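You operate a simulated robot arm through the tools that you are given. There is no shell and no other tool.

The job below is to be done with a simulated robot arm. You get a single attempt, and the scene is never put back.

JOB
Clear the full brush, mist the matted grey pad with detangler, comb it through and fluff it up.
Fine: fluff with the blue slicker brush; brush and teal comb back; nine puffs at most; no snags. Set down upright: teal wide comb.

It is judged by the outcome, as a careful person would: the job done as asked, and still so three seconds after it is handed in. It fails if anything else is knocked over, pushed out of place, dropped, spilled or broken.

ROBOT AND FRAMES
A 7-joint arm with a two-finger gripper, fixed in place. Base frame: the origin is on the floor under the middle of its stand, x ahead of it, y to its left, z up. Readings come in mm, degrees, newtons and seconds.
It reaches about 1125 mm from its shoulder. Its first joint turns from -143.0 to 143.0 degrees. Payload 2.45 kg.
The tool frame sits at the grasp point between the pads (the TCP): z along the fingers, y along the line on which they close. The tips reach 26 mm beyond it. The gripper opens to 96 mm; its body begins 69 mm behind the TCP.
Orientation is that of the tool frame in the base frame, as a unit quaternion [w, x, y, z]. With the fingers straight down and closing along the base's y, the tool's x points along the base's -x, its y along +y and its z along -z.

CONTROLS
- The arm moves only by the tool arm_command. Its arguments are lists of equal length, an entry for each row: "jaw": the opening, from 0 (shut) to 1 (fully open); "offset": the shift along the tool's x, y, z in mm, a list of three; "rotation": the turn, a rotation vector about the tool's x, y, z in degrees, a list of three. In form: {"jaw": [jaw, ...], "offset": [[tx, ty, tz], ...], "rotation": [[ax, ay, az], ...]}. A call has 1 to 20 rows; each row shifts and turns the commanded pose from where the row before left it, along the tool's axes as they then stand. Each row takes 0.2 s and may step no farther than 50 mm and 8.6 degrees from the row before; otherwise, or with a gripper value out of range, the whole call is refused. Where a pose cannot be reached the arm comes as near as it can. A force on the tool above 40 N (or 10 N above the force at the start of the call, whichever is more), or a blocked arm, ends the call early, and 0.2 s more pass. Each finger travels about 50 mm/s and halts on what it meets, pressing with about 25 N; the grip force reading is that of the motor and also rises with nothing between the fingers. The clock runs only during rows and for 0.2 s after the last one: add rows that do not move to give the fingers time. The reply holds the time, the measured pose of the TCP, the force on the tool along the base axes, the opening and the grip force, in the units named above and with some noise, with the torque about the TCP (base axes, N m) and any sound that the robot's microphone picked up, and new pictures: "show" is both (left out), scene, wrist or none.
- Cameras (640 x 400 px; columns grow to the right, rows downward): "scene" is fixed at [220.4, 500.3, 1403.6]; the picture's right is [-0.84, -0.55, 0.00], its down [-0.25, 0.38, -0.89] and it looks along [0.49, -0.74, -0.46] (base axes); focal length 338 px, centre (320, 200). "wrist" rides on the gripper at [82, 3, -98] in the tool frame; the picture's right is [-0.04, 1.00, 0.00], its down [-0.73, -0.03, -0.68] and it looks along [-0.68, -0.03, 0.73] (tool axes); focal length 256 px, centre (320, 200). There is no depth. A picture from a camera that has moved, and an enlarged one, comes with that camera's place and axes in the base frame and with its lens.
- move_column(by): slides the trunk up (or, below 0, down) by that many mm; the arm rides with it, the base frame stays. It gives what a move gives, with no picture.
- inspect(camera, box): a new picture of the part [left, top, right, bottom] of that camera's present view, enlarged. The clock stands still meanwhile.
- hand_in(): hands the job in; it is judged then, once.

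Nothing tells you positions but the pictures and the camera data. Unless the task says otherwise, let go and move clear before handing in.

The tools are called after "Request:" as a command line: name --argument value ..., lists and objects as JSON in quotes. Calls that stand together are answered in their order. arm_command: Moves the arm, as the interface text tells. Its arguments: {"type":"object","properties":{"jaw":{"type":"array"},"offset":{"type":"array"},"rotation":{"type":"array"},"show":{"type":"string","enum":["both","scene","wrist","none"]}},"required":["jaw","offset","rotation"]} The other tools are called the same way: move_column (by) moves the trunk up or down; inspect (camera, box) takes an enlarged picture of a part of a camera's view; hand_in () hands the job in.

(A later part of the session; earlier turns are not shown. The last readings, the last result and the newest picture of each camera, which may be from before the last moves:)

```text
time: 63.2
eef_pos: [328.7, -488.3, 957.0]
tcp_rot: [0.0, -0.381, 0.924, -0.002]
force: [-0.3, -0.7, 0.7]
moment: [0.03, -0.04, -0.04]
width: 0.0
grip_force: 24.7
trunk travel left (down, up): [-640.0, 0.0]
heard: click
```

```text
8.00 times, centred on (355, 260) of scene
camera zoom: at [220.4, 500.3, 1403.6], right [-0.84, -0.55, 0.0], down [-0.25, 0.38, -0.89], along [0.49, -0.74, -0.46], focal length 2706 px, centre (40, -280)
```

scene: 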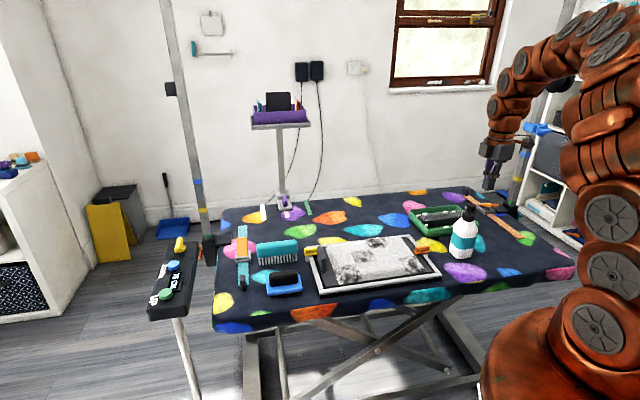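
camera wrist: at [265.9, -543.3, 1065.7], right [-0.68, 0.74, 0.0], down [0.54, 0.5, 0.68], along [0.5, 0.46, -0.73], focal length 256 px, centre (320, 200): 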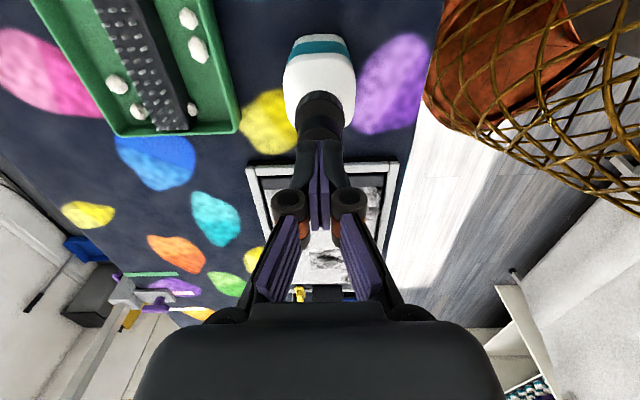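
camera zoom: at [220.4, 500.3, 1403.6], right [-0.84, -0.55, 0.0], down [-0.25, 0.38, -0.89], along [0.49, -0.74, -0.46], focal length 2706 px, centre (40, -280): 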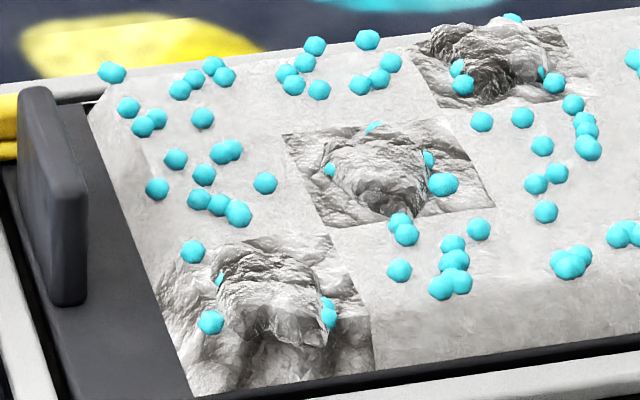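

Five clicks so far, and the last puffs changed nothing visible, so the pad is evenly and fully misted with margin under nine. The bottle hasn't moved. Next I'll rise and go to the teal comb.

Request:
arm_command --jaw '[0, 0, 0, 0, 0.3, 0.5, 0.6, 0.6, 0.6, 0.6, 0.6, 0.6, 0.6, 0.6, 0.6, 0.6, 0.6]' --offset '[[0, 0, -20], [0, 0, -30], [-42.3, -5.6, 0], [-42.3, -5.6, 0], [-42.3, -5.6, 0], [-42.3, -5.6, 0], [-42.3, -5.6, 0], [-42.3, -5.6, 0], [-42.3, -5.6, 0], [-42.3, -5.6, 0], [-35.7, -4.4, 17.5], [-35.7, -4.4, 17.5], [-35.7, -4.4, 17.5], [-35.7, -4.4, 17.5], [-35.7, -4.4, 17.5], [-25, -3, 17.5], [0, 0, 0]]' --rotation '[[0, 0, 0], [0, 0, 0], [0, 0, 0], [0, 0, 0], [0, 0, 0], [0, 0, 0], [0, 0, 0], [0, 0, 0], [0, 0, 0], [0, 0, 0], [0, 0, 0], [0, 0, 0], [0, 0, 0], [0, 0, 0], [0, 0, 0], [0, 0, 0], [0, 0, 0]]' --show "both"

Request:
inspect --camera "wrist" --box '[200, 0, 440, 180]'

```text
time: 66.8
eef_pos: [761.3, -155.1, 900.2]
tcp_rot: [0.0, -0.382, 0.924, -0.001]
force: [0.6, -0.1, -1.3]
moment: [0.01, -0.04, 0.05]
width: 57.5
grip_force: 0.1
trunk travel left (down, up): [-640.0, 0.0]
camera wrist: at [701.7, -209.2, 999.2], right [-0.68, 0.74, 0.0], down [0.54, 0.5, 0.68], along [0.5, 0.46, -0.74], focal length 256 px, centre (320, 200)
```

scene: 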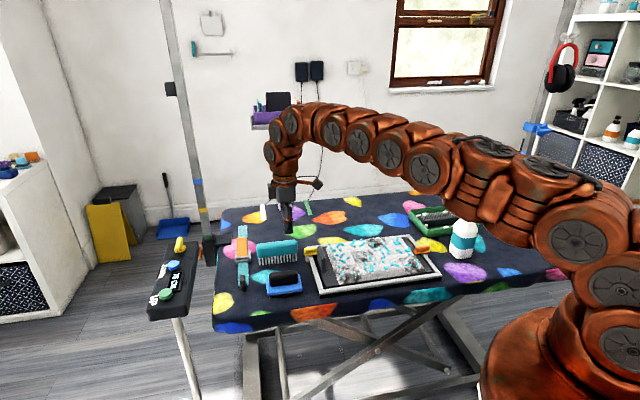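
wrist: 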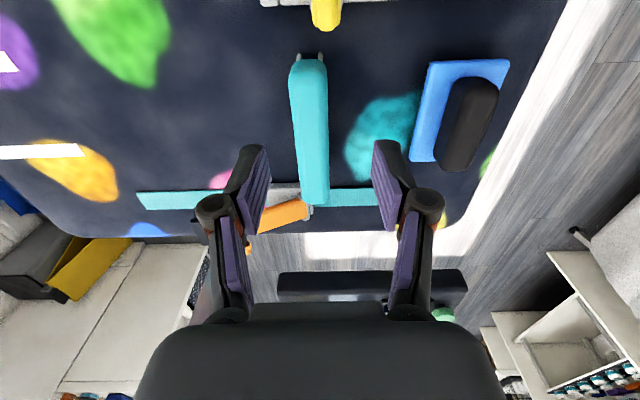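

```text
2.22 times, centred on (320, 90) of wrist
camera zoom: at [701.7, -209.2, 999.2], right [-0.68, 0.74, 0.0], down [0.54, 0.5, 0.68], along [0.5, 0.46, -0.74], focal length 569 px, centre (320, 444)
```

zoom: 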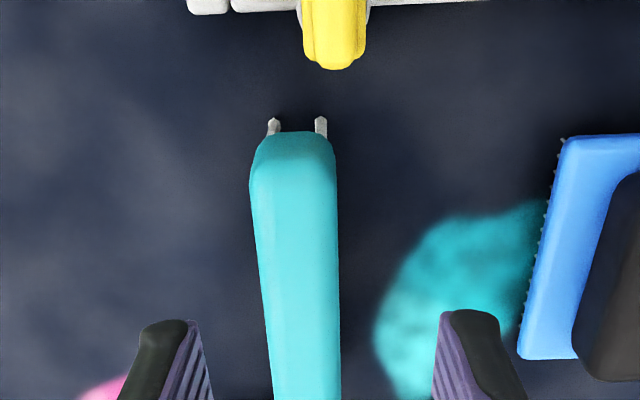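

The comb stands on two rows of teeth, centred at about (786,-141), aligned with the wrist. I'll centre over it and descend part-way with the jaws open around it.

Request:
arm_command --jaw '[0.6, 0.6, 0.6, 0.6]' --offset '[[-9, -2.6, 15], [-9, -2.6, 20], [-9, -2.5, 20], [0, 0, 0]]' --rotation '[[0, 0, 0], [0, 0, 0], [0, 0, 0], [0, 0, 0]]' --show "wrist"

Request:
inspect --camera "scene" --box '[240, 200, 330, 290]'

```text
time: 67.8
eef_pos: [786.4, -142.2, 845.8]
tcp_rot: [0.001, -0.381, 0.924, -0.002]
force: [0.2, -1.1, -0.4]
moment: [-0.04, 0.02, 0.0]
width: 57.6
grip_force: 0.1
trunk travel left (down, up): [-640.0, 0.0]
camera wrist: at [725.3, -196.5, 945.6], right [-0.68, 0.74, 0.0], down [0.54, 0.5, 0.68], along [0.5, 0.46, -0.73], focal length 256 px, centre (320, 200)
```

wrist: 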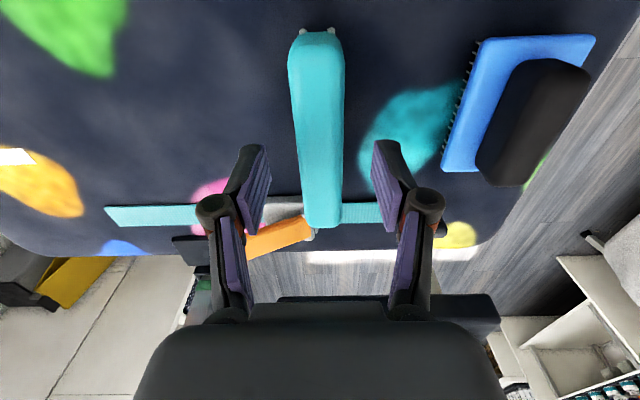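

```text
4.44 times, centred on (285, 245) of scene
camera zoom: at [220.4, 500.3, 1403.6], right [-0.84, -0.55, 0.0], down [-0.25, 0.38, -0.89], along [0.49, -0.74, -0.46], focal length 1504 px, centre (476, 0)
```

zoom: 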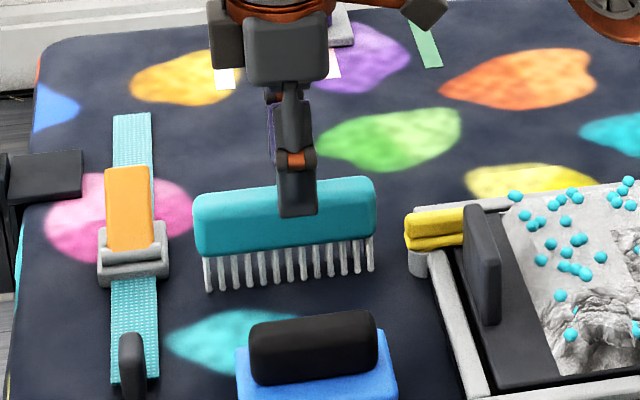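

Well centred. I'll go down to the comb's body and close on it.

Request:
arm_command --jaw '[0.6, 0.6, 0.6, 0.45, 0.3, 0.2, 0.1, 0, 0, 0]' --offset '[[0, 0, 14], [0, 0, 12], [0, 0, 8], [0, 0, 0], [0, 0, 0], [0, 0, 0], [0, 0, 0], [0, 0, 0], [0, 0, 0], [0, 0, 0]]' --rotation '[[0, 0, 0], [0, 0, 0], [0, 0, 0], [0, 0, 0], [0, 0, 0], [0, 0, 0], [0, 0, 0], [0, 0, 0], [0, 0, 0], [0, 0, 0]]' --show "wrist"

Request:
inspect --camera "scene" --box '[240, 200, 330, 290]'

```text
time: 70.0
eef_pos: [778.4, -140.6, 812.5]
tcp_rot: [0.0, -0.382, 0.924, -0.003]
force: [-0.3, -0.3, -0.3]
moment: [-0.06, -0.01, 0.01]
width: 27.1
grip_force: 25.3
out of reach, approached as far as the arm can: row 3
trunk travel left (down, up): [-640.0, 0.0]
camera wrist: at [717.9, -195.1, 912.0], right [-0.68, 0.74, 0.0], down [0.54, 0.5, 0.68], along [0.5, 0.46, -0.73], focal length 256 px, centre (320, 200)
```

wrist: 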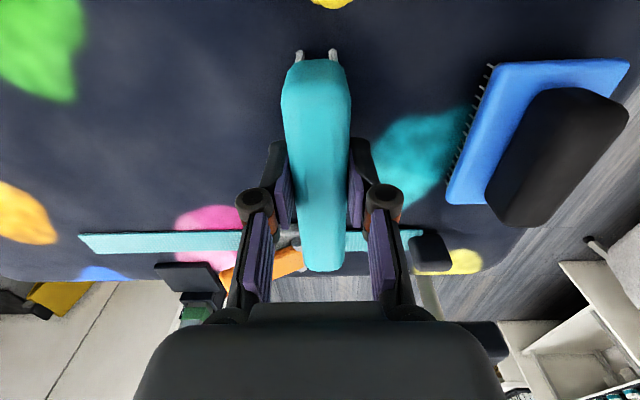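

```text
4.44 times, centred on (285, 245) of scene
camera zoom: at [220.4, 500.3, 1403.6], right [-0.84, -0.55, 0.0], down [-0.25, 0.38, -0.89], along [0.49, -0.74, -0.46], focal length 1504 px, centre (476, 0)
```

zoom: 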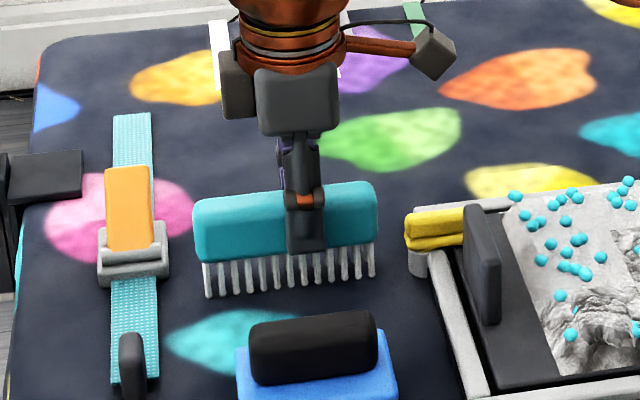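

The comb is gripped (27 mm). I'll lift slowly and confirm it comes along.

Request:
arm_command --jaw '[0, 0, 0, 0, 0, 0]' --offset '[[0, 0, -4], [0, 0, -7], [2, 0, -12], [2, 0, -15], [2, 0, -15], [0, 0, 0]]' --rotation '[[0, 0, 0], [0, 0, 0], [0, 0, 0], [0, 0, 0], [0, 0, 0], [0, 0, 0]]' --show "none"

Request:
inspect --camera "scene" --box '[240, 190, 330, 290]'

```text
time: 71.5
eef_pos: [773.1, -144.0, 866.3]
tcp_rot: [0.0, -0.382, 0.924, -0.002]
force: [-0.4, 0.6, -0.6]
moment: [0.02, -0.01, -0.02]
width: 27.2
grip_force: 25.0
trunk travel left (down, up): [-640.0, 0.0]
```

```text
4.00 times, centred on (285, 240) of scene
camera zoom: at [220.4, 500.3, 1403.6], right [-0.84, -0.55, 0.0], down [-0.25, 0.38, -0.89], along [0.49, -0.74, -0.46], focal length 1353 px, centre (460, 40)
```

zoom: 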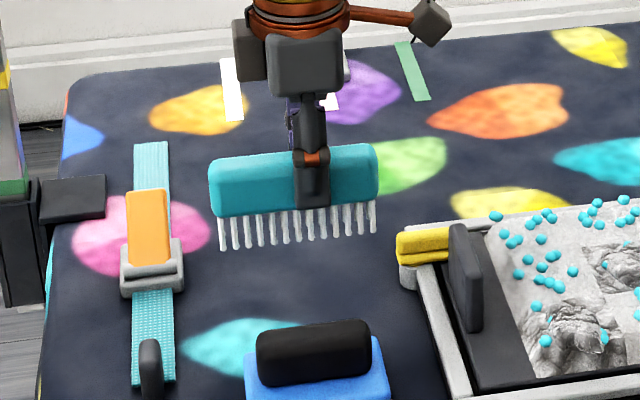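

The comb lifts cleanly. I'll carry it over a plain, unmatted part of the pad to find the pad's surface height by light touch.

Request:
arm_command --jaw '[0, 0, 0, 0, 0, 0, 0, 0, 0]' --offset '[[0, 0, -18], [12, 0, -22], [28, 0, 0], [35, 0, 0], [35, 0, 0], [35, -0.5, 0], [28, -0.5, 0], [16.5, -0.4, 0], [0, 0, 0]]' --rotation '[[0, 0, 0], [0, 0, 0], [0, 0, 0], [0, 0, 0], [0, 0, 0], [0, 0, 0], [0, 0, 0], [0, 0, 0], [0, 0, 0]]' --show "both"

Request:
inspect --camera "scene" --box '[290, 180, 450, 300]'

```text
time: 73.5
eef_pos: [638.9, -280.2, 907.1]
tcp_rot: [-0.001, -0.382, 0.924, -0.002]
force: [0.0, -0.1, -1.2]
moment: [-0.02, -0.01, 0.0]
width: 27.0
grip_force: 24.8
trunk travel left (down, up): [-640.0, 0.0]
camera wrist: at [578.3, -333.9, 1005.4], right [-0.68, 0.74, 0.0], down [0.54, 0.5, 0.68], along [0.5, 0.46, -0.73], focal length 256 px, centre (320, 200)
```

scene: 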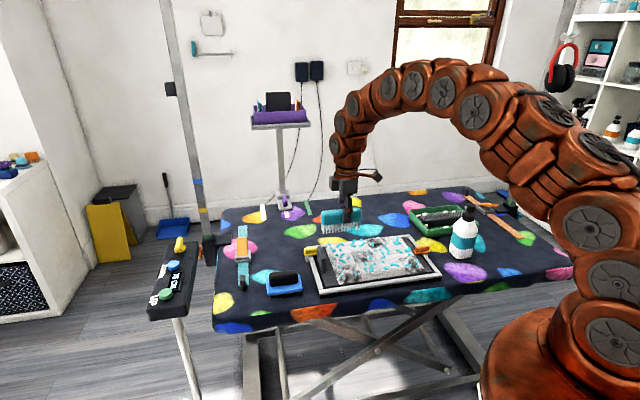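
wrist: 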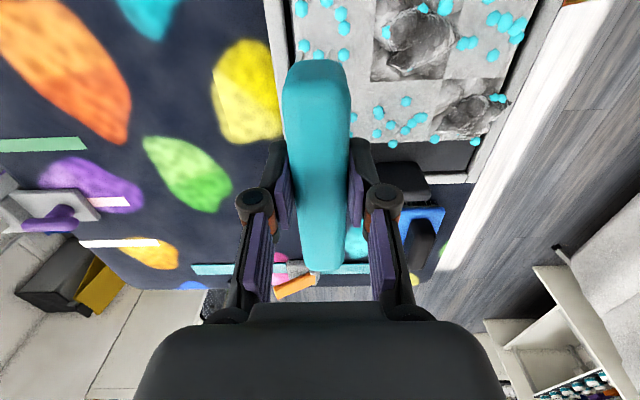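

```text
3.33 times, centred on (370, 240) of scene
camera zoom: at [220.4, 500.3, 1403.6], right [-0.84, -0.55, 0.0], down [-0.25, 0.38, -0.89], along [0.49, -0.74, -0.46], focal length 1128 px, centre (153, 67)
```

zoom: 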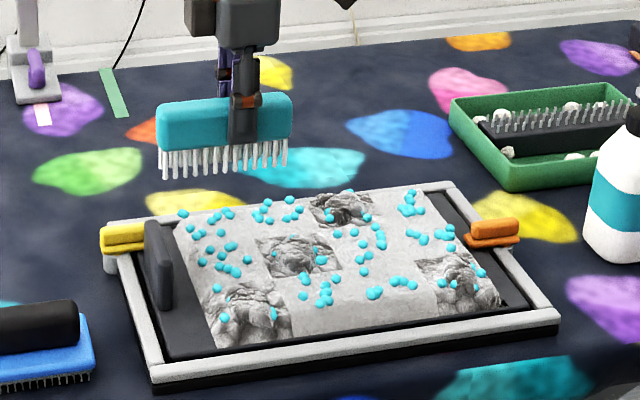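

The comb is over plain cells of the pad with the mats to its right. I'll lower gently to find the pad's surface.

Request:
arm_command --jaw '[0, 0, 0, 0]' --offset '[[0, 8, 18], [0, 2, 18], [0, 0, 8], [0, 0, 0]]' --rotation '[[0, 0, 0], [0, 0, 0], [0, 0, 0], [0, 0, 0]]' --show "none"

Request:
inspect --camera "scene" --box '[290, 200, 410, 290]'

```text
time: 74.5
eef_pos: [632.5, -272.6, 863.0]
tcp_rot: [-0.001, -0.382, 0.924, -0.001]
force: [0.7, 0.4, -0.7]
moment: [-0.03, 0.0, 0.01]
width: 27.3
grip_force: 24.6
trunk travel left (down, up): [-640.0, 0.0]
```

```text
4.44 times, centred on (350, 245) of scene
camera zoom: at [220.4, 500.3, 1403.6], right [-0.84, -0.55, 0.0], down [-0.25, 0.38, -0.89], along [0.49, -0.74, -0.46], focal length 1504 px, centre (187, 0)
```

zoom: 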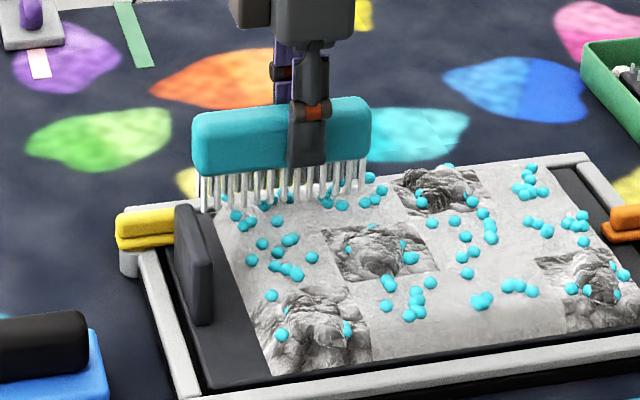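

Request:
arm_command --jaw '[0, 0, 0, 0]' --offset '[[0, 0, 4], [0, 0, 4], [0, 0, 3], [0, 0, 0]]' --rotation '[[0, 0, 0], [0, 0, 0], [0, 0, 0], [0, 0, 0]]' --show "none"

Request:
inspect --camera "scene" --box '[310, 210, 400, 280]'

```text
time: 75.5
eef_pos: [632.9, -271.0, 851.1]
tcp_rot: [0.001, -0.382, 0.924, -0.002]
force: [-0.3, 1.0, -0.6]
moment: [0.01, -0.01, -0.02]
width: 27.0
grip_force: 25.5
trunk travel left (down, up): [-640.0, 0.0]
```

```text
5.71 times, centred on (355, 245) of scene
camera zoom: at [220.4, 500.3, 1403.6], right [-0.84, -0.55, 0.0], down [-0.25, 0.38, -0.89], along [0.49, -0.74, -0.46], focal length 1933 px, centre (120, -57)
```

zoom: 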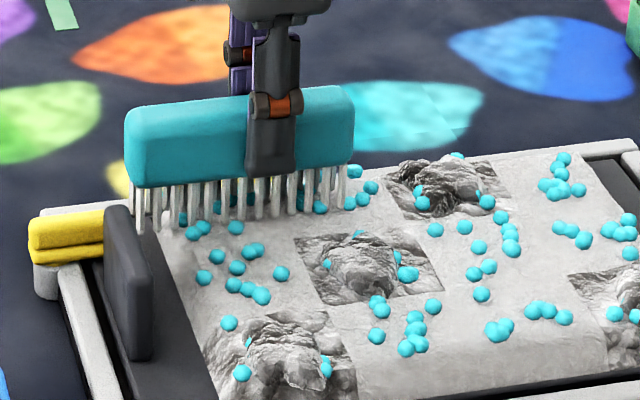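

No contact yet. I'll shift slightly away from the black end-slab and continue lowering in small steps.

Request:
arm_command --jaw '[0, 0, 0, 0]' --offset '[[8, 0, 0], [0, 0, 3], [0, 0, 3], [0, 0, 0]]' --rotation '[[0, 0, 0], [0, 0, 0], [0, 0, 0], [0, 0, 0]]' --show "none"

Request:
inspect --camera "scene" --box '[310, 210, 400, 280]'

```text
time: 76.5
eef_pos: [627.1, -277.4, 847.2]
tcp_rot: [0.002, -0.382, 0.924, -0.002]
force: [0.9, 0.4, 19.5]
moment: [0.03, 0.0, 0.02]
width: 27.5
grip_force: 24.9
trunk travel left (down, up): [-640.0, 0.0]
```

```text
5.71 times, centred on (355, 245) of scene
camera zoom: at [220.4, 500.3, 1403.6], right [-0.84, -0.55, 0.0], down [-0.25, 0.38, -0.89], along [0.49, -0.74, -0.46], focal length 1933 px, centre (120, -57)
```

zoom: 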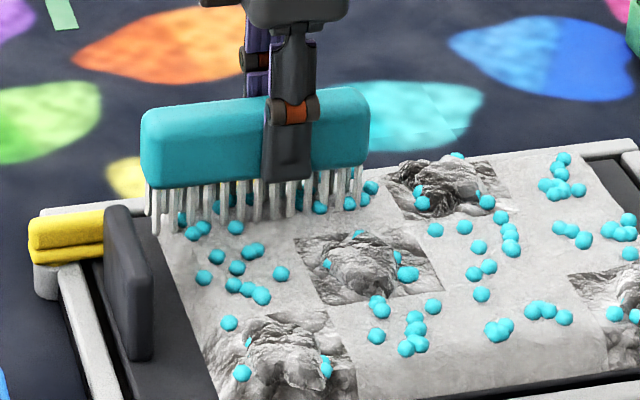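

The surface is at TCP z≈848 (tooth tips about 785). I'll raise the tips to a few mm above it and start a slow first pass across the mats, watching the drag force.

Request:
arm_command --jaw '[0, 0, 0, 0, 0, 0]' --offset '[[0, 0, -3], [0, 0, -4], [0, 4, 0], [0, 4, 0], [0, 4, 0], [0, 4, 0]]' --rotation '[[0, 0, 0], [0, 0, 0], [0, 0, 0], [0, 0, 0], [0, 0, 0], [0, 0, 0]]' --show "none"

Request:
inspect --camera "scene" --box '[310, 210, 400, 280]'

```text
time: 77.8
eef_pos: [615.7, -266.0, 851.9]
tcp_rot: [0.0, -0.382, 0.924, -0.002]
force: [1.1, 0.2, 0.5]
moment: [0.0, 0.0, 0.02]
width: 27.2
grip_force: 24.6
trunk travel left (down, up): [-640.0, 0.0]
```

```text
5.71 times, centred on (355, 245) of scene
camera zoom: at [220.4, 500.3, 1403.6], right [-0.84, -0.55, 0.0], down [-0.25, 0.38, -0.89], along [0.49, -0.74, -0.46], focal length 1933 px, centre (120, -57)
```

zoom: 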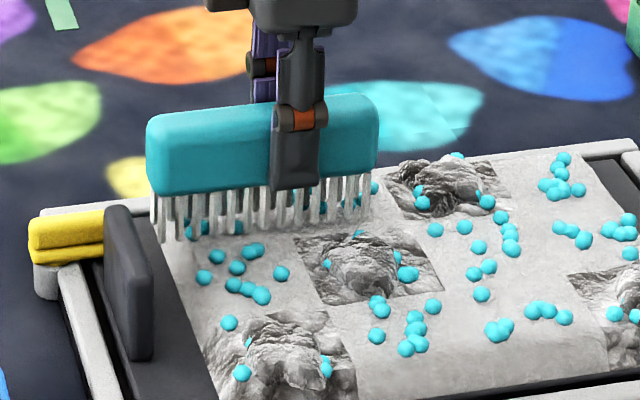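

Request:
arm_command --jaw '[0, 0, 0, 0, 0, 0, 0]' --offset '[[0, 5, 0], [0, 5, 0], [0, 5, 0], [0, 5, 0], [0, 5, 0], [0, 5, 0], [0, 5, 0]]' --rotation '[[0, 0, 0], [0, 0, 0], [0, 0, 0], [0, 0, 0], [0, 0, 0], [0, 0, 0], [0, 0, 0]]' --show "none"

Request:
inspect --camera "scene" --box '[310, 210, 400, 280]'

```text
time: 79.5
eef_pos: [590.8, -240.4, 851.9]
tcp_rot: [0.0, -0.381, 0.924, -0.002]
force: [0.0, -0.2, -0.7]
moment: [0.0, 0.0, -0.01]
width: 27.3
grip_force: 24.8
trunk travel left (down, up): [-640.0, 0.0]
```

```text
5.71 times, centred on (355, 245) of scene
camera zoom: at [220.4, 500.3, 1403.6], right [-0.84, -0.55, 0.0], down [-0.25, 0.38, -0.89], along [0.49, -0.74, -0.46], focal length 1933 px, centre (120, -57)
```

zoom: 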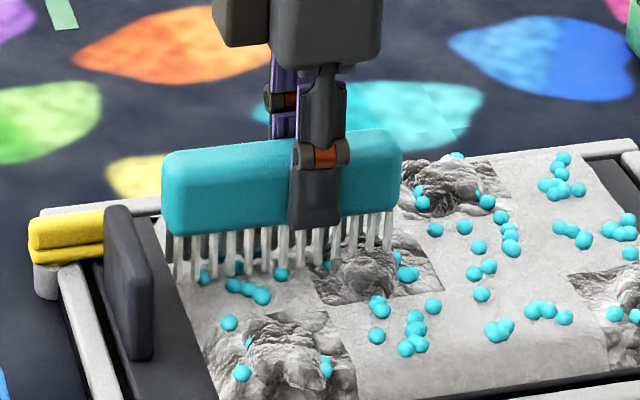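

Request:
arm_command --jaw '[0, 0, 0, 0, 0, 0, 0, 0]' --offset '[[0, 5, 0], [0, 5, 0], [0, 5, 0], [0, 5, 0], [0, 5, 0], [0, 5, 0], [0, 5, 0], [0, 5, 0]]' --rotation '[[0, 0, 0], [0, 0, 0], [0, 0, 0], [0, 0, 0], [0, 0, 0], [0, 0, 0], [0, 0, 0], [0, 0, 0]]' --show "none"

Request:
inspect --camera "scene" --box '[310, 210, 400, 280]'

```text
time: 81.2
eef_pos: [564.9, -212.9, 852.4]
tcp_rot: [0.0, -0.382, 0.924, -0.002]
force: [0.6, 0.1, -0.6]
moment: [0.02, -0.01, -0.02]
width: 27.1
grip_force: 24.9
trunk travel left (down, up): [-640.0, 0.0]
```

```text
5.71 times, centred on (355, 245) of scene
camera zoom: at [220.4, 500.3, 1403.6], right [-0.84, -0.55, 0.0], down [-0.25, 0.38, -0.89], along [0.49, -0.74, -0.46], focal length 1933 px, centre (120, -57)
```

zoom: 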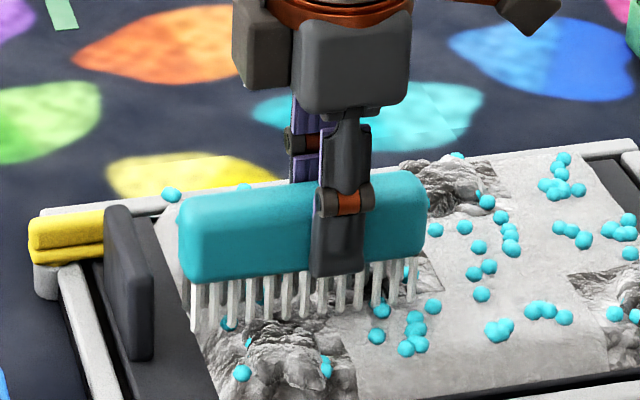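

Request:
arm_command --jaw '[0, 0, 0, 0, 0, 0, 0, 0, 0, 0, 0, 0, 0]' --offset '[[0, 5, 0], [0, 5, 0], [0, 5, 0], [0, 5, 0], [0, 5, 0], [0, 5, 0], [0, 5, 0], [0, 5, 0], [0, 5, 0], [0, 5, 0], [0, 5, 0], [0, 5, 0], [0, 0, 0]]' --rotation '[[0, 0, 0], [0, 0, 0], [0, 0, 0], [0, 0, 0], [0, 0, 0], [0, 0, 0], [0, 0, 0], [0, 0, 0], [0, 0, 0], [0, 0, 0], [0, 0, 0], [0, 0, 0], [0, 0, 0]]' --show "wrist"

Request:
inspect --camera "scene" --box '[310, 210, 400, 300]'

Request:
inspect --camera "wrist" --box '[100, 0, 400, 200]'

```text
time: 84.0
eef_pos: [521.7, -170.7, 852.3]
tcp_rot: [0.0, -0.382, 0.924, -0.002]
force: [-0.2, 0.4, -0.7]
moment: [-0.02, 0.05, -0.01]
width: 27.3
grip_force: 24.9
trunk travel left (down, up): [-640.0, 0.0]
camera wrist: at [460.9, -224.6, 950.7], right [-0.68, 0.74, 0.0], down [0.54, 0.5, 0.68], along [0.5, 0.46, -0.73], focal length 256 px, centre (320, 200)
```

wrist: 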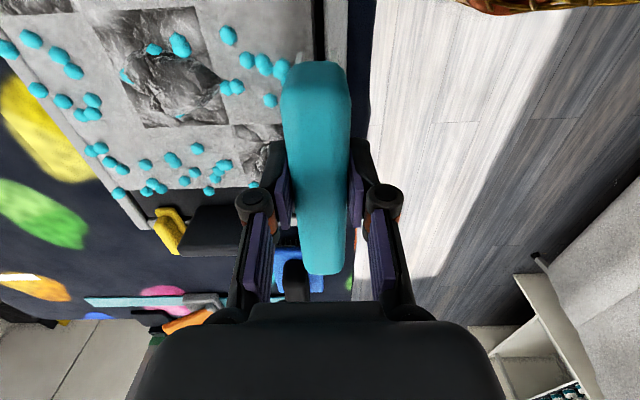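

```text
4.44 times, centred on (355, 255) of scene
camera zoom: at [220.4, 500.3, 1403.6], right [-0.84, -0.55, 0.0], down [-0.25, 0.38, -0.89], along [0.49, -0.74, -0.46], focal length 1504 px, centre (164, -44)
```

zoom: 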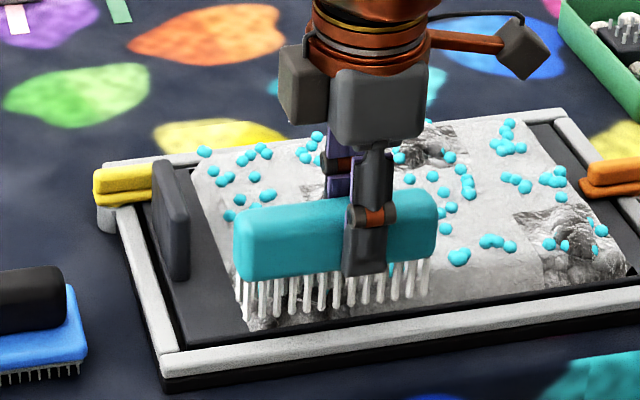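

```text
2.00 times, centred on (250, 100) of wrist
camera zoom: at [460.9, -224.6, 950.7], right [-0.68, 0.74, 0.0], down [0.54, 0.5, 0.68], along [0.5, 0.46, -0.73], focal length 512 px, centre (460, 400)
```

zoom: 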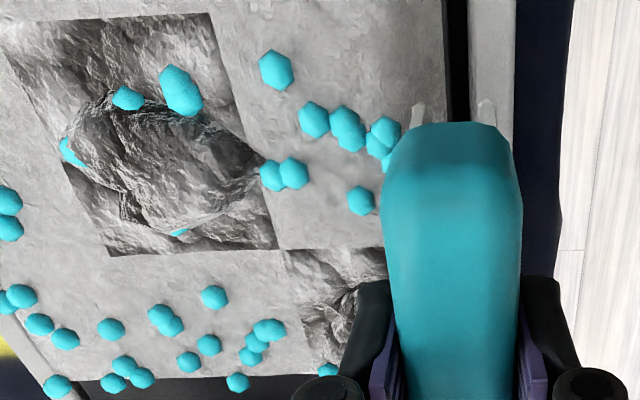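

No drag at all at this height. I'll lift clear and check whether that pass changed the mats.

Request:
arm_command --jaw '[0, 0, 0, 0]' --offset '[[0, 0, -20], [40, 0, -25], [45, 0, 0], [0, 0, 0]]' --rotation '[[0, 0, 0], [0, 0, 0], [0, 0, 0], [0, 0, 0]]' --show "none"

Request:
inspect --camera "scene" --box '[310, 220, 400, 300]'

Request:
inspect --camera "wrist" --box '[60, 0, 360, 220]'

```text
time: 85.0
eef_pos: [461.1, -231.5, 896.9]
tcp_rot: [0.0, -0.382, 0.924, -0.002]
force: [-0.5, -0.7, -0.8]
moment: [0.03, 0.01, 0.0]
width: 27.0
grip_force: 25.4
trunk travel left (down, up): [-640.0, 0.0]
```

```text
5.00 times, centred on (355, 260) of scene
camera zoom: at [220.4, 500.3, 1403.6], right [-0.84, -0.55, 0.0], down [-0.25, 0.38, -0.89], along [0.49, -0.74, -0.46], focal length 1692 px, centre (145, -100)
```

zoom: 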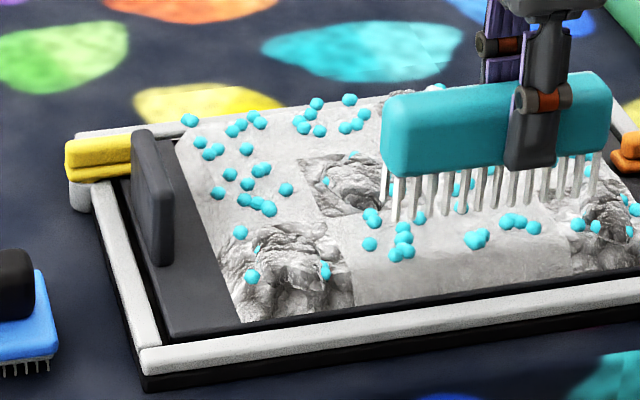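

```text
1.82 times, centred on (210, 110) of wrist
camera zoom: at [400.9, -285.4, 995.7], right [-0.68, 0.74, 0.0], down [0.54, 0.5, 0.68], along [0.5, 0.46, -0.73], focal length 465 px, centre (520, 364)
```

zoom: 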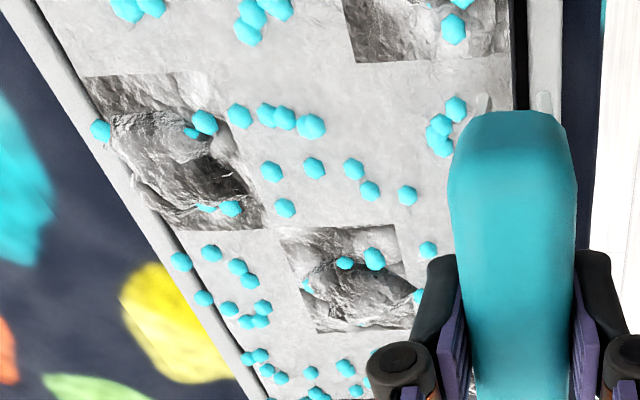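

The mats look unchanged, so the teeth must reach the base. I'll work as in real detangling: at surface depth, short slow strokes starting near the mat's outer edge, then from further back.

Request:
arm_command --jaw '[0, 0, 0, 0, 0, 0, 0]' --offset '[[-40, -12, 0], [-44, -12, 0], [0, 0, 20], [0, 0, 18], [0, 0, 6], [0, 0, 3], [0, 0, 1]]' --rotation '[[0, 0, 0], [0, 0, 0], [0, 0, 0], [0, 0, 0], [0, 0, 0], [0, 0, 0], [0, 0, 0]]' --show "none"

Request:
inspect --camera "scene" --box '[310, 220, 400, 300]'

```text
time: 86.7
eef_pos: [538.6, -187.8, 847.9]
tcp_rot: [0.0, -0.382, 0.924, -0.001]
force: [-1.4, -0.8, 0.5]
moment: [0.01, 0.01, -0.01]
width: 27.1
grip_force: 24.9
trunk travel left (down, up): [-640.0, 0.0]
```

```text
5.00 times, centred on (355, 260) of scene
camera zoom: at [220.4, 500.3, 1403.6], right [-0.84, -0.55, 0.0], down [-0.25, 0.38, -0.89], along [0.49, -0.74, -0.46], focal length 1692 px, centre (145, -100)
```

zoom: 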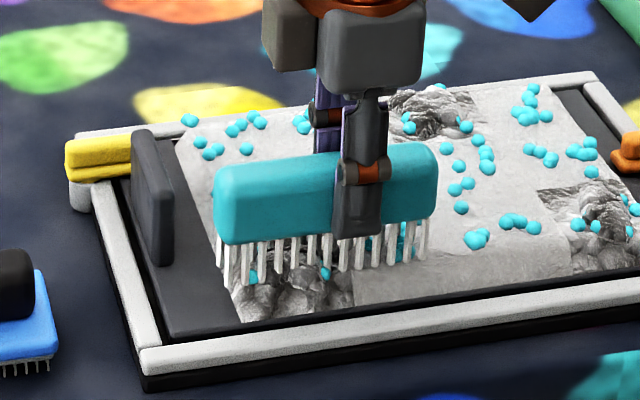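

Request:
arm_command --jaw '[0, 0, 0, 0, 0, 0, 0]' --offset '[[0, 3, 1], [0, 4, 0], [0, 4, 0], [0, 4, 0], [0, 4, 0], [0, 4, 0], [0, 4, 0]]' --rotation '[[0, 0, 0], [0, 0, 0], [0, 0, 0], [0, 0, 0], [0, 0, 0], [0, 0, 0], [0, 0, 0]]' --show "none"

Request:
inspect --camera "scene" --box '[310, 220, 400, 300]'

```text
time: 88.2
eef_pos: [517.6, -169.9, 846.8]
tcp_rot: [0.001, -0.382, 0.924, -0.002]
force: [-0.2, 0.1, 0.3]
moment: [-0.02, 0.02, 0.01]
width: 27.4
grip_force: 25.1
trunk travel left (down, up): [-640.0, 0.0]
```

```text
5.00 times, centred on (355, 260) of scene
camera zoom: at [220.4, 500.3, 1403.6], right [-0.84, -0.55, 0.0], down [-0.25, 0.38, -0.89], along [0.49, -0.74, -0.46], focal length 1692 px, centre (145, -100)
```

zoom: 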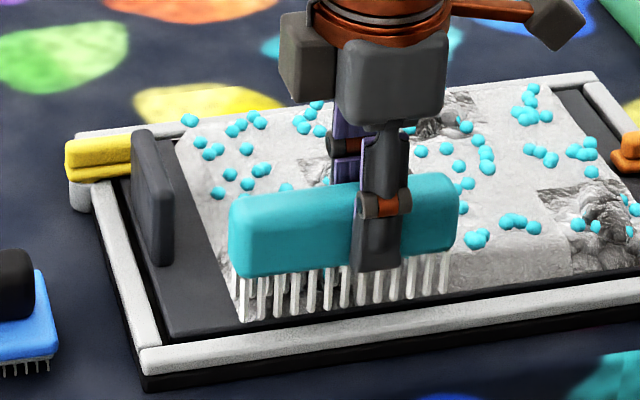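

Request:
arm_command --jaw '[0, 0, 0, 0, 0, 0, 0, 0, 0, 0, 0, 0]' --offset '[[0, 0, -12], [0, -28, 0], [0, -28, 0], [0, 0, 6], [0, 0, 4], [0, 0, 2], [0, 3, 0], [0, 4, 0], [0, 4, 0], [0, 4, 0], [0, 4, 0], [0, 4, 0]]' --rotation '[[0, 0, 0], [0, 0, 0], [0, 0, 0], [0, 0, 0], [0, 0, 0], [0, 0, 0], [0, 0, 0], [0, 0, 0], [0, 0, 0], [0, 0, 0], [0, 0, 0], [0, 0, 0]]' --show "none"

Request:
inspect --camera "scene" --box '[310, 220, 400, 300]'

```text
time: 90.8
eef_pos: [542.2, -192.7, 847.2]
tcp_rot: [0.001, -0.381, 0.924, -0.001]
force: [0.8, -0.2, -0.5]
moment: [0.0, -0.01, -0.01]
width: 27.0
grip_force: 24.9
trunk travel left (down, up): [-640.0, 0.0]
```

```text
5.00 times, centred on (355, 260) of scene
camera zoom: at [220.4, 500.3, 1403.6], right [-0.84, -0.55, 0.0], down [-0.25, 0.38, -0.89], along [0.49, -0.74, -0.46], focal length 1692 px, centre (145, -100)
```

zoom: 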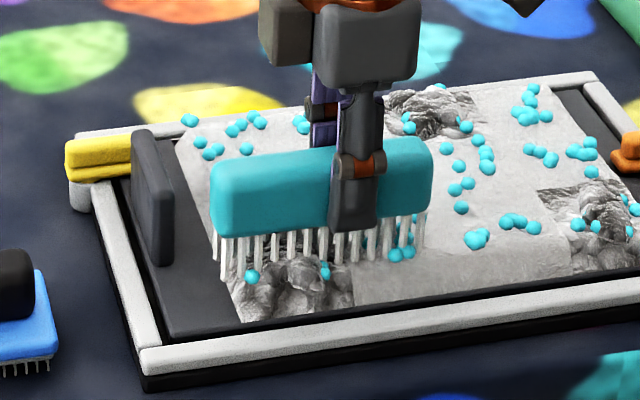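

Request:
arm_command --jaw '[0, 0, 0]' --offset '[[0, 0, 1.5], [0, 0, 1.5], [0, 0, 0]]' --rotation '[[0, 0, 0], [0, 0, 0], [0, 0, 0]]' --show "none"

```text
time: 91.7
eef_pos: [543.0, -192.0, 844.9]
tcp_rot: [0.001, -0.383, 0.924, -0.002]
force: [-0.1, 1.1, 20.1]
moment: [0.03, -0.02, 0.01]
width: 27.4
grip_force: 25.5
trunk travel left (down, up): [-640.0, 0.0]
```

Contact here at about TCP 845.5. I'll ease to a very light touch and draw slowly outward through the mat.

Request:
arm_command --jaw '[0, 0, 0, 0, 0, 0, 0]' --offset '[[0, 0, -1.5], [0, 4, 0], [0, 4, 0], [0, 4, 0], [0, 4, 0], [0, 4, 0], [0, 0, 0]]' --rotation '[[0, 0, 0], [0, 0, 0], [0, 0, 0], [0, 0, 0], [0, 0, 0], [0, 0, 0], [0, 0, 0]]' --show "none"

Request:
inspect --camera "scene" --box '[310, 220, 400, 300]'

```text
time: 93.2
eef_pos: [527.5, -178.4, 846.8]
tcp_rot: [0.0, -0.382, 0.924, -0.002]
force: [0.0, 0.7, -0.3]
moment: [-0.02, -0.01, 0.01]
width: 27.0
grip_force: 24.5
trunk travel left (down, up): [-640.0, 0.0]
```

```text
5.00 times, centred on (355, 260) of scene
camera zoom: at [220.4, 500.3, 1403.6], right [-0.84, -0.55, 0.0], down [-0.25, 0.38, -0.89], along [0.49, -0.74, -0.46], focal length 1692 px, centre (145, -100)
```

zoom: 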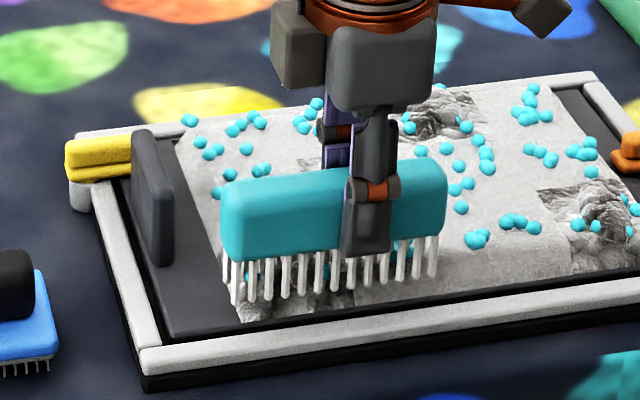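

Request:
arm_command --jaw '[0, 0, 0, 0]' --offset '[[0, 0, -20], [40, 0, -25], [45, 0, 0], [0, 0, 0]]' --rotation '[[0, 0, 0], [0, 0, 0], [0, 0, 0], [0, 0, 0]]' --show "none"

Request:
inspect --camera "scene" --box '[330, 235, 380, 285]'

Request:
inspect --camera "wrist" --box '[60, 0, 360, 220]'

```text
time: 94.2
eef_pos: [465.1, -237.8, 891.6]
tcp_rot: [0.0, -0.382, 0.924, -0.002]
force: [0.2, 0.3, -0.7]
moment: [0.04, 0.02, -0.01]
width: 27.5
grip_force: 24.7
trunk travel left (down, up): [-640.0, 0.0]
```

```text
8.00 times, centred on (355, 260) of scene
camera zoom: at [220.4, 500.3, 1403.6], right [-0.84, -0.55, 0.0], down [-0.25, 0.38, -0.89], along [0.49, -0.74, -0.46], focal length 2706 px, centre (40, -280)
```

zoom: 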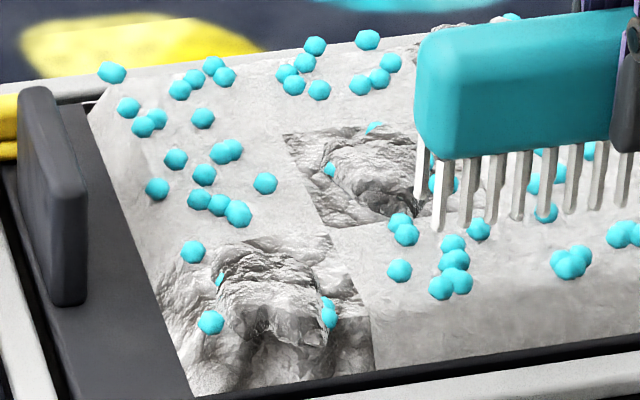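

```text
1.82 times, centred on (210, 110) of wrist
camera zoom: at [404.8, -292.6, 990.3], right [-0.68, 0.74, 0.0], down [0.54, 0.5, 0.68], along [0.5, 0.46, -0.73], focal length 465 px, centre (520, 364)
```

zoom: 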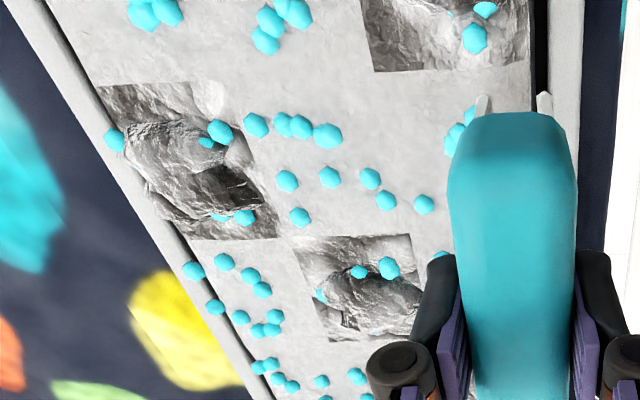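

Still unchanged: those strokes were actually skimming about 1 mm above the surface. I'll repeat with a true light contact, starting at mat 3's outer part.

Request:
arm_command --jaw '[0, 0, 0, 0, 0, 0, 0, 0]' --offset '[[-42, -8, 0], [-43, -8, 0], [0, 0, 20], [0, 0, 18], [0, 0, 4], [0, 0, 2.5], [0, 0, 1.5], [0, 0, 0]]' --rotation '[[0, 0, 0], [0, 0, 0], [0, 0, 0], [0, 0, 0], [0, 0, 0], [0, 0, 0], [0, 0, 0], [0, 0, 0]]' --show "none"

```text
time: 96.0
eef_pos: [538.4, -189.1, 846.1]
tcp_rot: [0.0, -0.382, 0.924, -0.001]
force: [0.3, 1.0, 3.4]
moment: [0.07, 0.0, -0.01]
width: 27.3
grip_force: 24.6
trunk travel left (down, up): [-640.0, 0.0]
```

Request:
arm_command --jaw '[0, 0, 0, 0, 0, 0]' --offset '[[0, 3, 0.3], [0, 4, 0], [0, 4, 0], [0, 4, 0], [0, 4, 0], [0, 4, 0]]' --rotation '[[0, 0, 0], [0, 0, 0], [0, 0, 0], [0, 0, 0], [0, 0, 0], [0, 0, 0]]' --show "none"

Request:
inspect --camera "scene" --box '[320, 230, 390, 300]'

```text
time: 97.5
eef_pos: [522.8, -174.2, 845.7]
tcp_rot: [0.001, -0.381, 0.925, -0.003]
force: [5.0, -2.9, 10.0]
moment: [-0.24, -0.12, 0.08]
width: 27.1
grip_force: 24.7
trunk travel left (down, up): [-640.0, 0.0]
```

```text
5.71 times, centred on (355, 265) of scene
camera zoom: at [220.4, 500.3, 1403.6], right [-0.84, -0.55, 0.0], down [-0.25, 0.38, -0.89], along [0.49, -0.74, -0.46], focal length 1933 px, centre (120, -171)
```

zoom: 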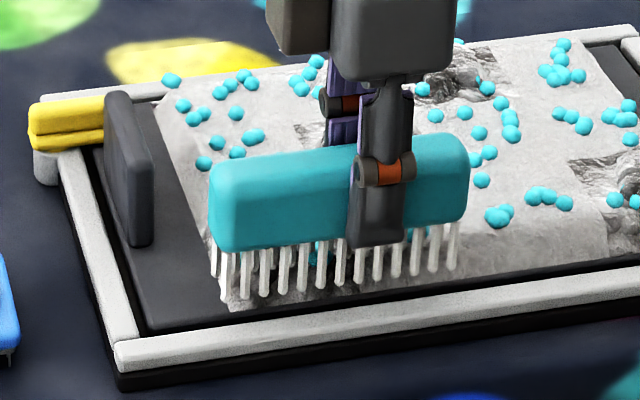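

Real contact now: about 6 N drag and 10 N down. I'll finish the short stroke off the edge, lift and look.

Request:
arm_command --jaw '[0, 0, 0, 0, 0, 0, 0]' --offset '[[0, 4, -0.3], [0, 4, 0], [0, 3, 0], [0, 0, -15], [40, 0, -25], [45, 0, -5], [0, 0, 0]]' --rotation '[[0, 0, 0], [0, 0, 0], [0, 0, 0], [0, 0, 0], [0, 0, 0], [0, 0, 0], [0, 0, 0]]' --show "none"

Request:
inspect --camera "scene" --box '[330, 235, 380, 285]'

```text
time: 99.0
eef_pos: [453.4, -227.9, 890.0]
tcp_rot: [-0.001, -0.382, 0.924, -0.001]
force: [0.2, -0.8, -0.3]
moment: [0.03, 0.0, -0.02]
width: 27.0
grip_force: 25.3
trunk travel left (down, up): [-640.0, 0.0]
```

```text
8.00 times, centred on (355, 260) of scene
camera zoom: at [220.4, 500.3, 1403.6], right [-0.84, -0.55, 0.0], down [-0.25, 0.38, -0.89], along [0.49, -0.74, -0.46], focal length 2706 px, centre (40, -280)
```

zoom: 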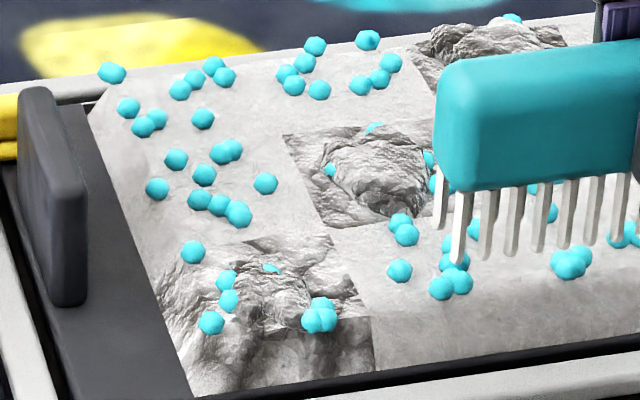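

That worked: mat 3 is visibly flatter with no snag sound. I'll repeat with true light contact from further back, over the full width of mat 3.

Request:
arm_command --jaw '[0, 0, 0, 0, 0, 0, 0, 0, 0]' --offset '[[-42, -16, 0], [-43, -16, 0], [0, -16, 10], [0, 0, 18], [0, 0, 10], [0, 0, 3], [0, 0, 1.5], [0, 0, 1], [0, 0, 0]]' --rotation '[[0, 0, 0], [0, 0, 0], [0, 0, 0], [0, 0, 0], [0, 0, 0], [0, 0, 0], [0, 0, 0], [0, 0, 0], [0, 0, 0]]' --show "none"

```text
time: 101.0
eef_pos: [548.7, -198.1, 847.6]
tcp_rot: [0.0, -0.382, 0.924, -0.001]
force: [-0.4, 0.1, -1.4]
moment: [-0.01, 0.02, 0.01]
width: 27.3
grip_force: 25.4
trunk travel left (down, up): [-640.0, 0.0]
```

Request:
arm_command --jaw '[0, 0, 0, 0]' --offset '[[0, -14, -2], [0, 0, 2.5], [0, 0, 1], [0, 0, 0]]' --rotation '[[0, 0, 0], [0, 0, 0], [0, 0, 0], [0, 0, 0]]' --show "none"

```text
time: 102.0
eef_pos: [558.3, -209.6, 846.3]
tcp_rot: [0.0, -0.383, 0.924, -0.002]
force: [0.0, -0.3, 0.5]
moment: [0.04, -0.09, -0.01]
width: 27.5
grip_force: 25.4
trunk travel left (down, up): [-640.0, 0.0]
```

Request:
arm_command --jaw '[0, 0, 0, 0, 0, 0, 0]' --offset '[[0, 2, 0.6], [0, 4, 0], [0, 4, 0], [0, 4, 0], [0, 4, 0], [0, 4, 0], [0, 4, 0]]' --rotation '[[0, 0, 0], [0, 0, 0], [0, 0, 0], [0, 0, 0], [0, 0, 0], [0, 0, 0], [0, 0, 0]]' --show "none"

Request:
inspect --camera "scene" --box '[330, 235, 380, 285]'

```text
time: 103.7
eef_pos: [539.7, -190.1, 845.4]
tcp_rot: [0.001, -0.381, 0.924, -0.002]
force: [4.5, -3.7, 16.0]
moment: [-0.06, -0.21, -0.03]
width: 26.9
grip_force: 24.9
trunk travel left (down, up): [-640.0, 0.0]
```

```text
8.00 times, centred on (355, 260) of scene
camera zoom: at [220.4, 500.3, 1403.6], right [-0.84, -0.55, 0.0], down [-0.25, 0.38, -0.89], along [0.49, -0.74, -0.46], focal length 2706 px, centre (40, -280)
```

zoom: 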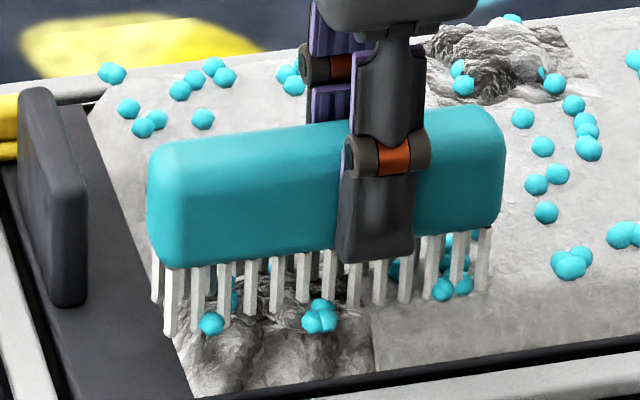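

Request:
arm_command --jaw '[0, 0, 0, 0, 0, 0, 0, 0, 0, 0]' --offset '[[0, 4, -0.5], [0, 4, -0.2], [0, 4, 0], [0, 4, 0], [0, 4, 0], [0, 4, 0], [0, 0, -15], [40, 0, -25], [45, 0, -5], [0, 0, 0]]' --rotation '[[0, 0, 0], [0, 0, 0], [0, 0, 0], [0, 0, 0], [0, 0, 0], [0, 0, 0], [0, 0, 0], [0, 0, 0], [0, 0, 0], [0, 0, 0]]' --show "none"

Request:
inspect --camera "scene" --box '[330, 235, 380, 285]'

```text
time: 105.8
eef_pos: [464.2, -234.8, 888.7]
tcp_rot: [0.0, -0.383, 0.924, -0.002]
force: [-1.1, -0.5, -1.6]
moment: [-0.02, -0.01, 0.0]
width: 27.2
grip_force: 25.1
trunk travel left (down, up): [-640.0, 0.0]
```

```text
8.00 times, centred on (355, 260) of scene
camera zoom: at [220.4, 500.3, 1403.6], right [-0.84, -0.55, 0.0], down [-0.25, 0.38, -0.89], along [0.49, -0.74, -0.46], focal length 2706 px, centre (40, -280)
```

zoom: 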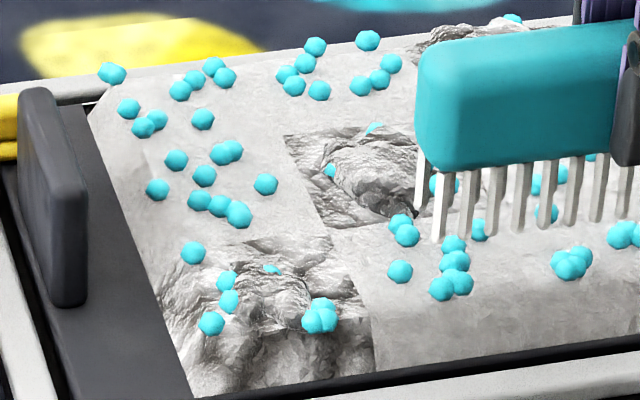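

Request:
arm_command --jaw '[0, 0, 0, 0]' --offset '[[-26, 35, 0], [-26, 38, 0], [0, 0, 0], [0, 0, 0]]' --rotation '[[0, 0, 0], [0, 0, 0], [0, 0, 0], [0, 0, 0]]' --show "none"

Request:
inspect --camera "wrist" --box '[40, 0, 300, 200]'

Request:
inspect --camera "scene" --box '[330, 225, 450, 300]'

```text
time: 106.8
eef_pos: [448.3, -142.9, 889.7]
tcp_rot: [0.0, -0.382, 0.924, -0.001]
force: [-0.2, 0.1, -0.6]
moment: [-0.02, 0.03, 0.02]
width: 27.1
grip_force: 25.3
trunk travel left (down, up): [-640.0, 0.0]
```

```text
2.00 times, centred on (170, 100) of wrist
camera zoom: at [387.7, -198.0, 987.6], right [-0.68, 0.74, 0.0], down [0.54, 0.5, 0.68], along [0.5, 0.46, -0.73], focal length 512 px, centre (620, 400)
```

zoom: 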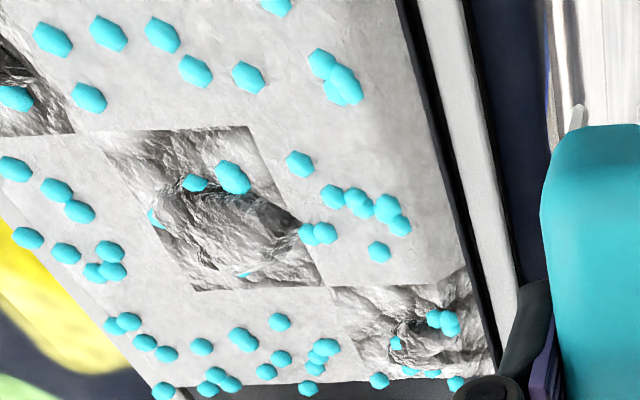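

```text
5.33 times, centred on (390, 262) of scene
camera zoom: at [220.4, 500.3, 1403.6], right [-0.84, -0.55, 0.0], down [-0.25, 0.38, -0.89], along [0.49, -0.74, -0.46], focal length 1804 px, centre (-53, -133)
```

zoom: 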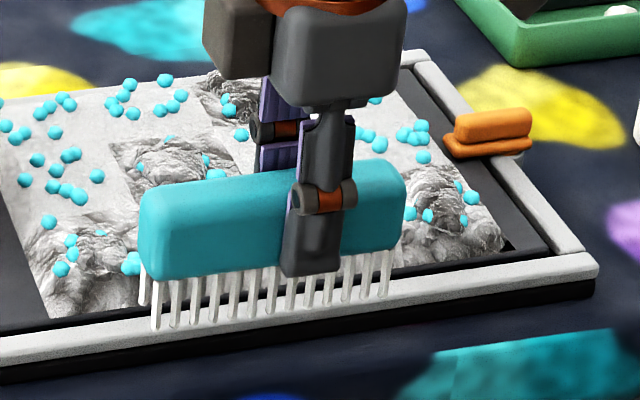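

Mat 3 is partly loosened (its lump is smaller than mat 2's). I'll do another full-width light stroke through it, starting behind it.

Request:
arm_command --jaw '[0, 0, 0, 0, 0, 0, 0, 0, 0]' --offset '[[-10, -46, 0], [-11, -46, 0], [-10, -48, 0], [0, 0, 18], [0, 0, 16], [0, 0, 6], [0, 0, 2], [0, 0, 1], [0, 0, 0]]' --rotation '[[0, 0, 0], [0, 0, 0], [0, 0, 0], [0, 0, 0], [0, 0, 0], [0, 0, 0], [0, 0, 0], [0, 0, 0], [0, 0, 0]]' --show "none"

```text
time: 108.8
eef_pos: [568.7, -223.9, 847.5]
tcp_rot: [-0.001, -0.383, 0.924, -0.002]
force: [0.6, 0.8, 0.2]
moment: [-0.04, 0.01, -0.01]
width: 27.6
grip_force: 24.4
trunk travel left (down, up): [-640.0, 0.0]
```

Request:
arm_command --jaw '[0, 0, 0, 0, 0, 0, 0, 0]' --offset '[[0, 0, 1], [0, 2, 0.8], [0, 4, 0], [0, 4, 0], [0, 4, 0], [0, 4, 0], [0, 4, 0], [0, 4, 0]]' --rotation '[[0, 0, 0], [0, 0, 0], [0, 0, 0], [0, 0, 0], [0, 0, 0], [0, 0, 0], [0, 0, 0], [0, 0, 0]]' --show "none"

```text
time: 110.7
eef_pos: [550.7, -204.5, 844.9]
tcp_rot: [0.001, -0.382, 0.924, -0.001]
force: [0.1, 0.3, -0.6]
moment: [0.0, 0.0, -0.02]
width: 27.1
grip_force: 24.9
trunk travel left (down, up): [-640.0, 0.0]
```

Request:
arm_command --jaw '[0, 0, 0]' --offset '[[0, 0, 0.8], [0, 0, 0.5], [0, 0, 0]]' --rotation '[[0, 0, 0], [0, 0, 0], [0, 0, 0]]' --show "none"

```text
time: 111.5
eef_pos: [550.0, -204.9, 846.2]
tcp_rot: [0.0, -0.382, 0.924, -0.002]
force: [-1.0, -0.4, 6.3]
moment: [0.03, 0.13, 0.04]
width: 26.9
grip_force: 25.3
trunk travel left (down, up): [-640.0, 0.0]
```

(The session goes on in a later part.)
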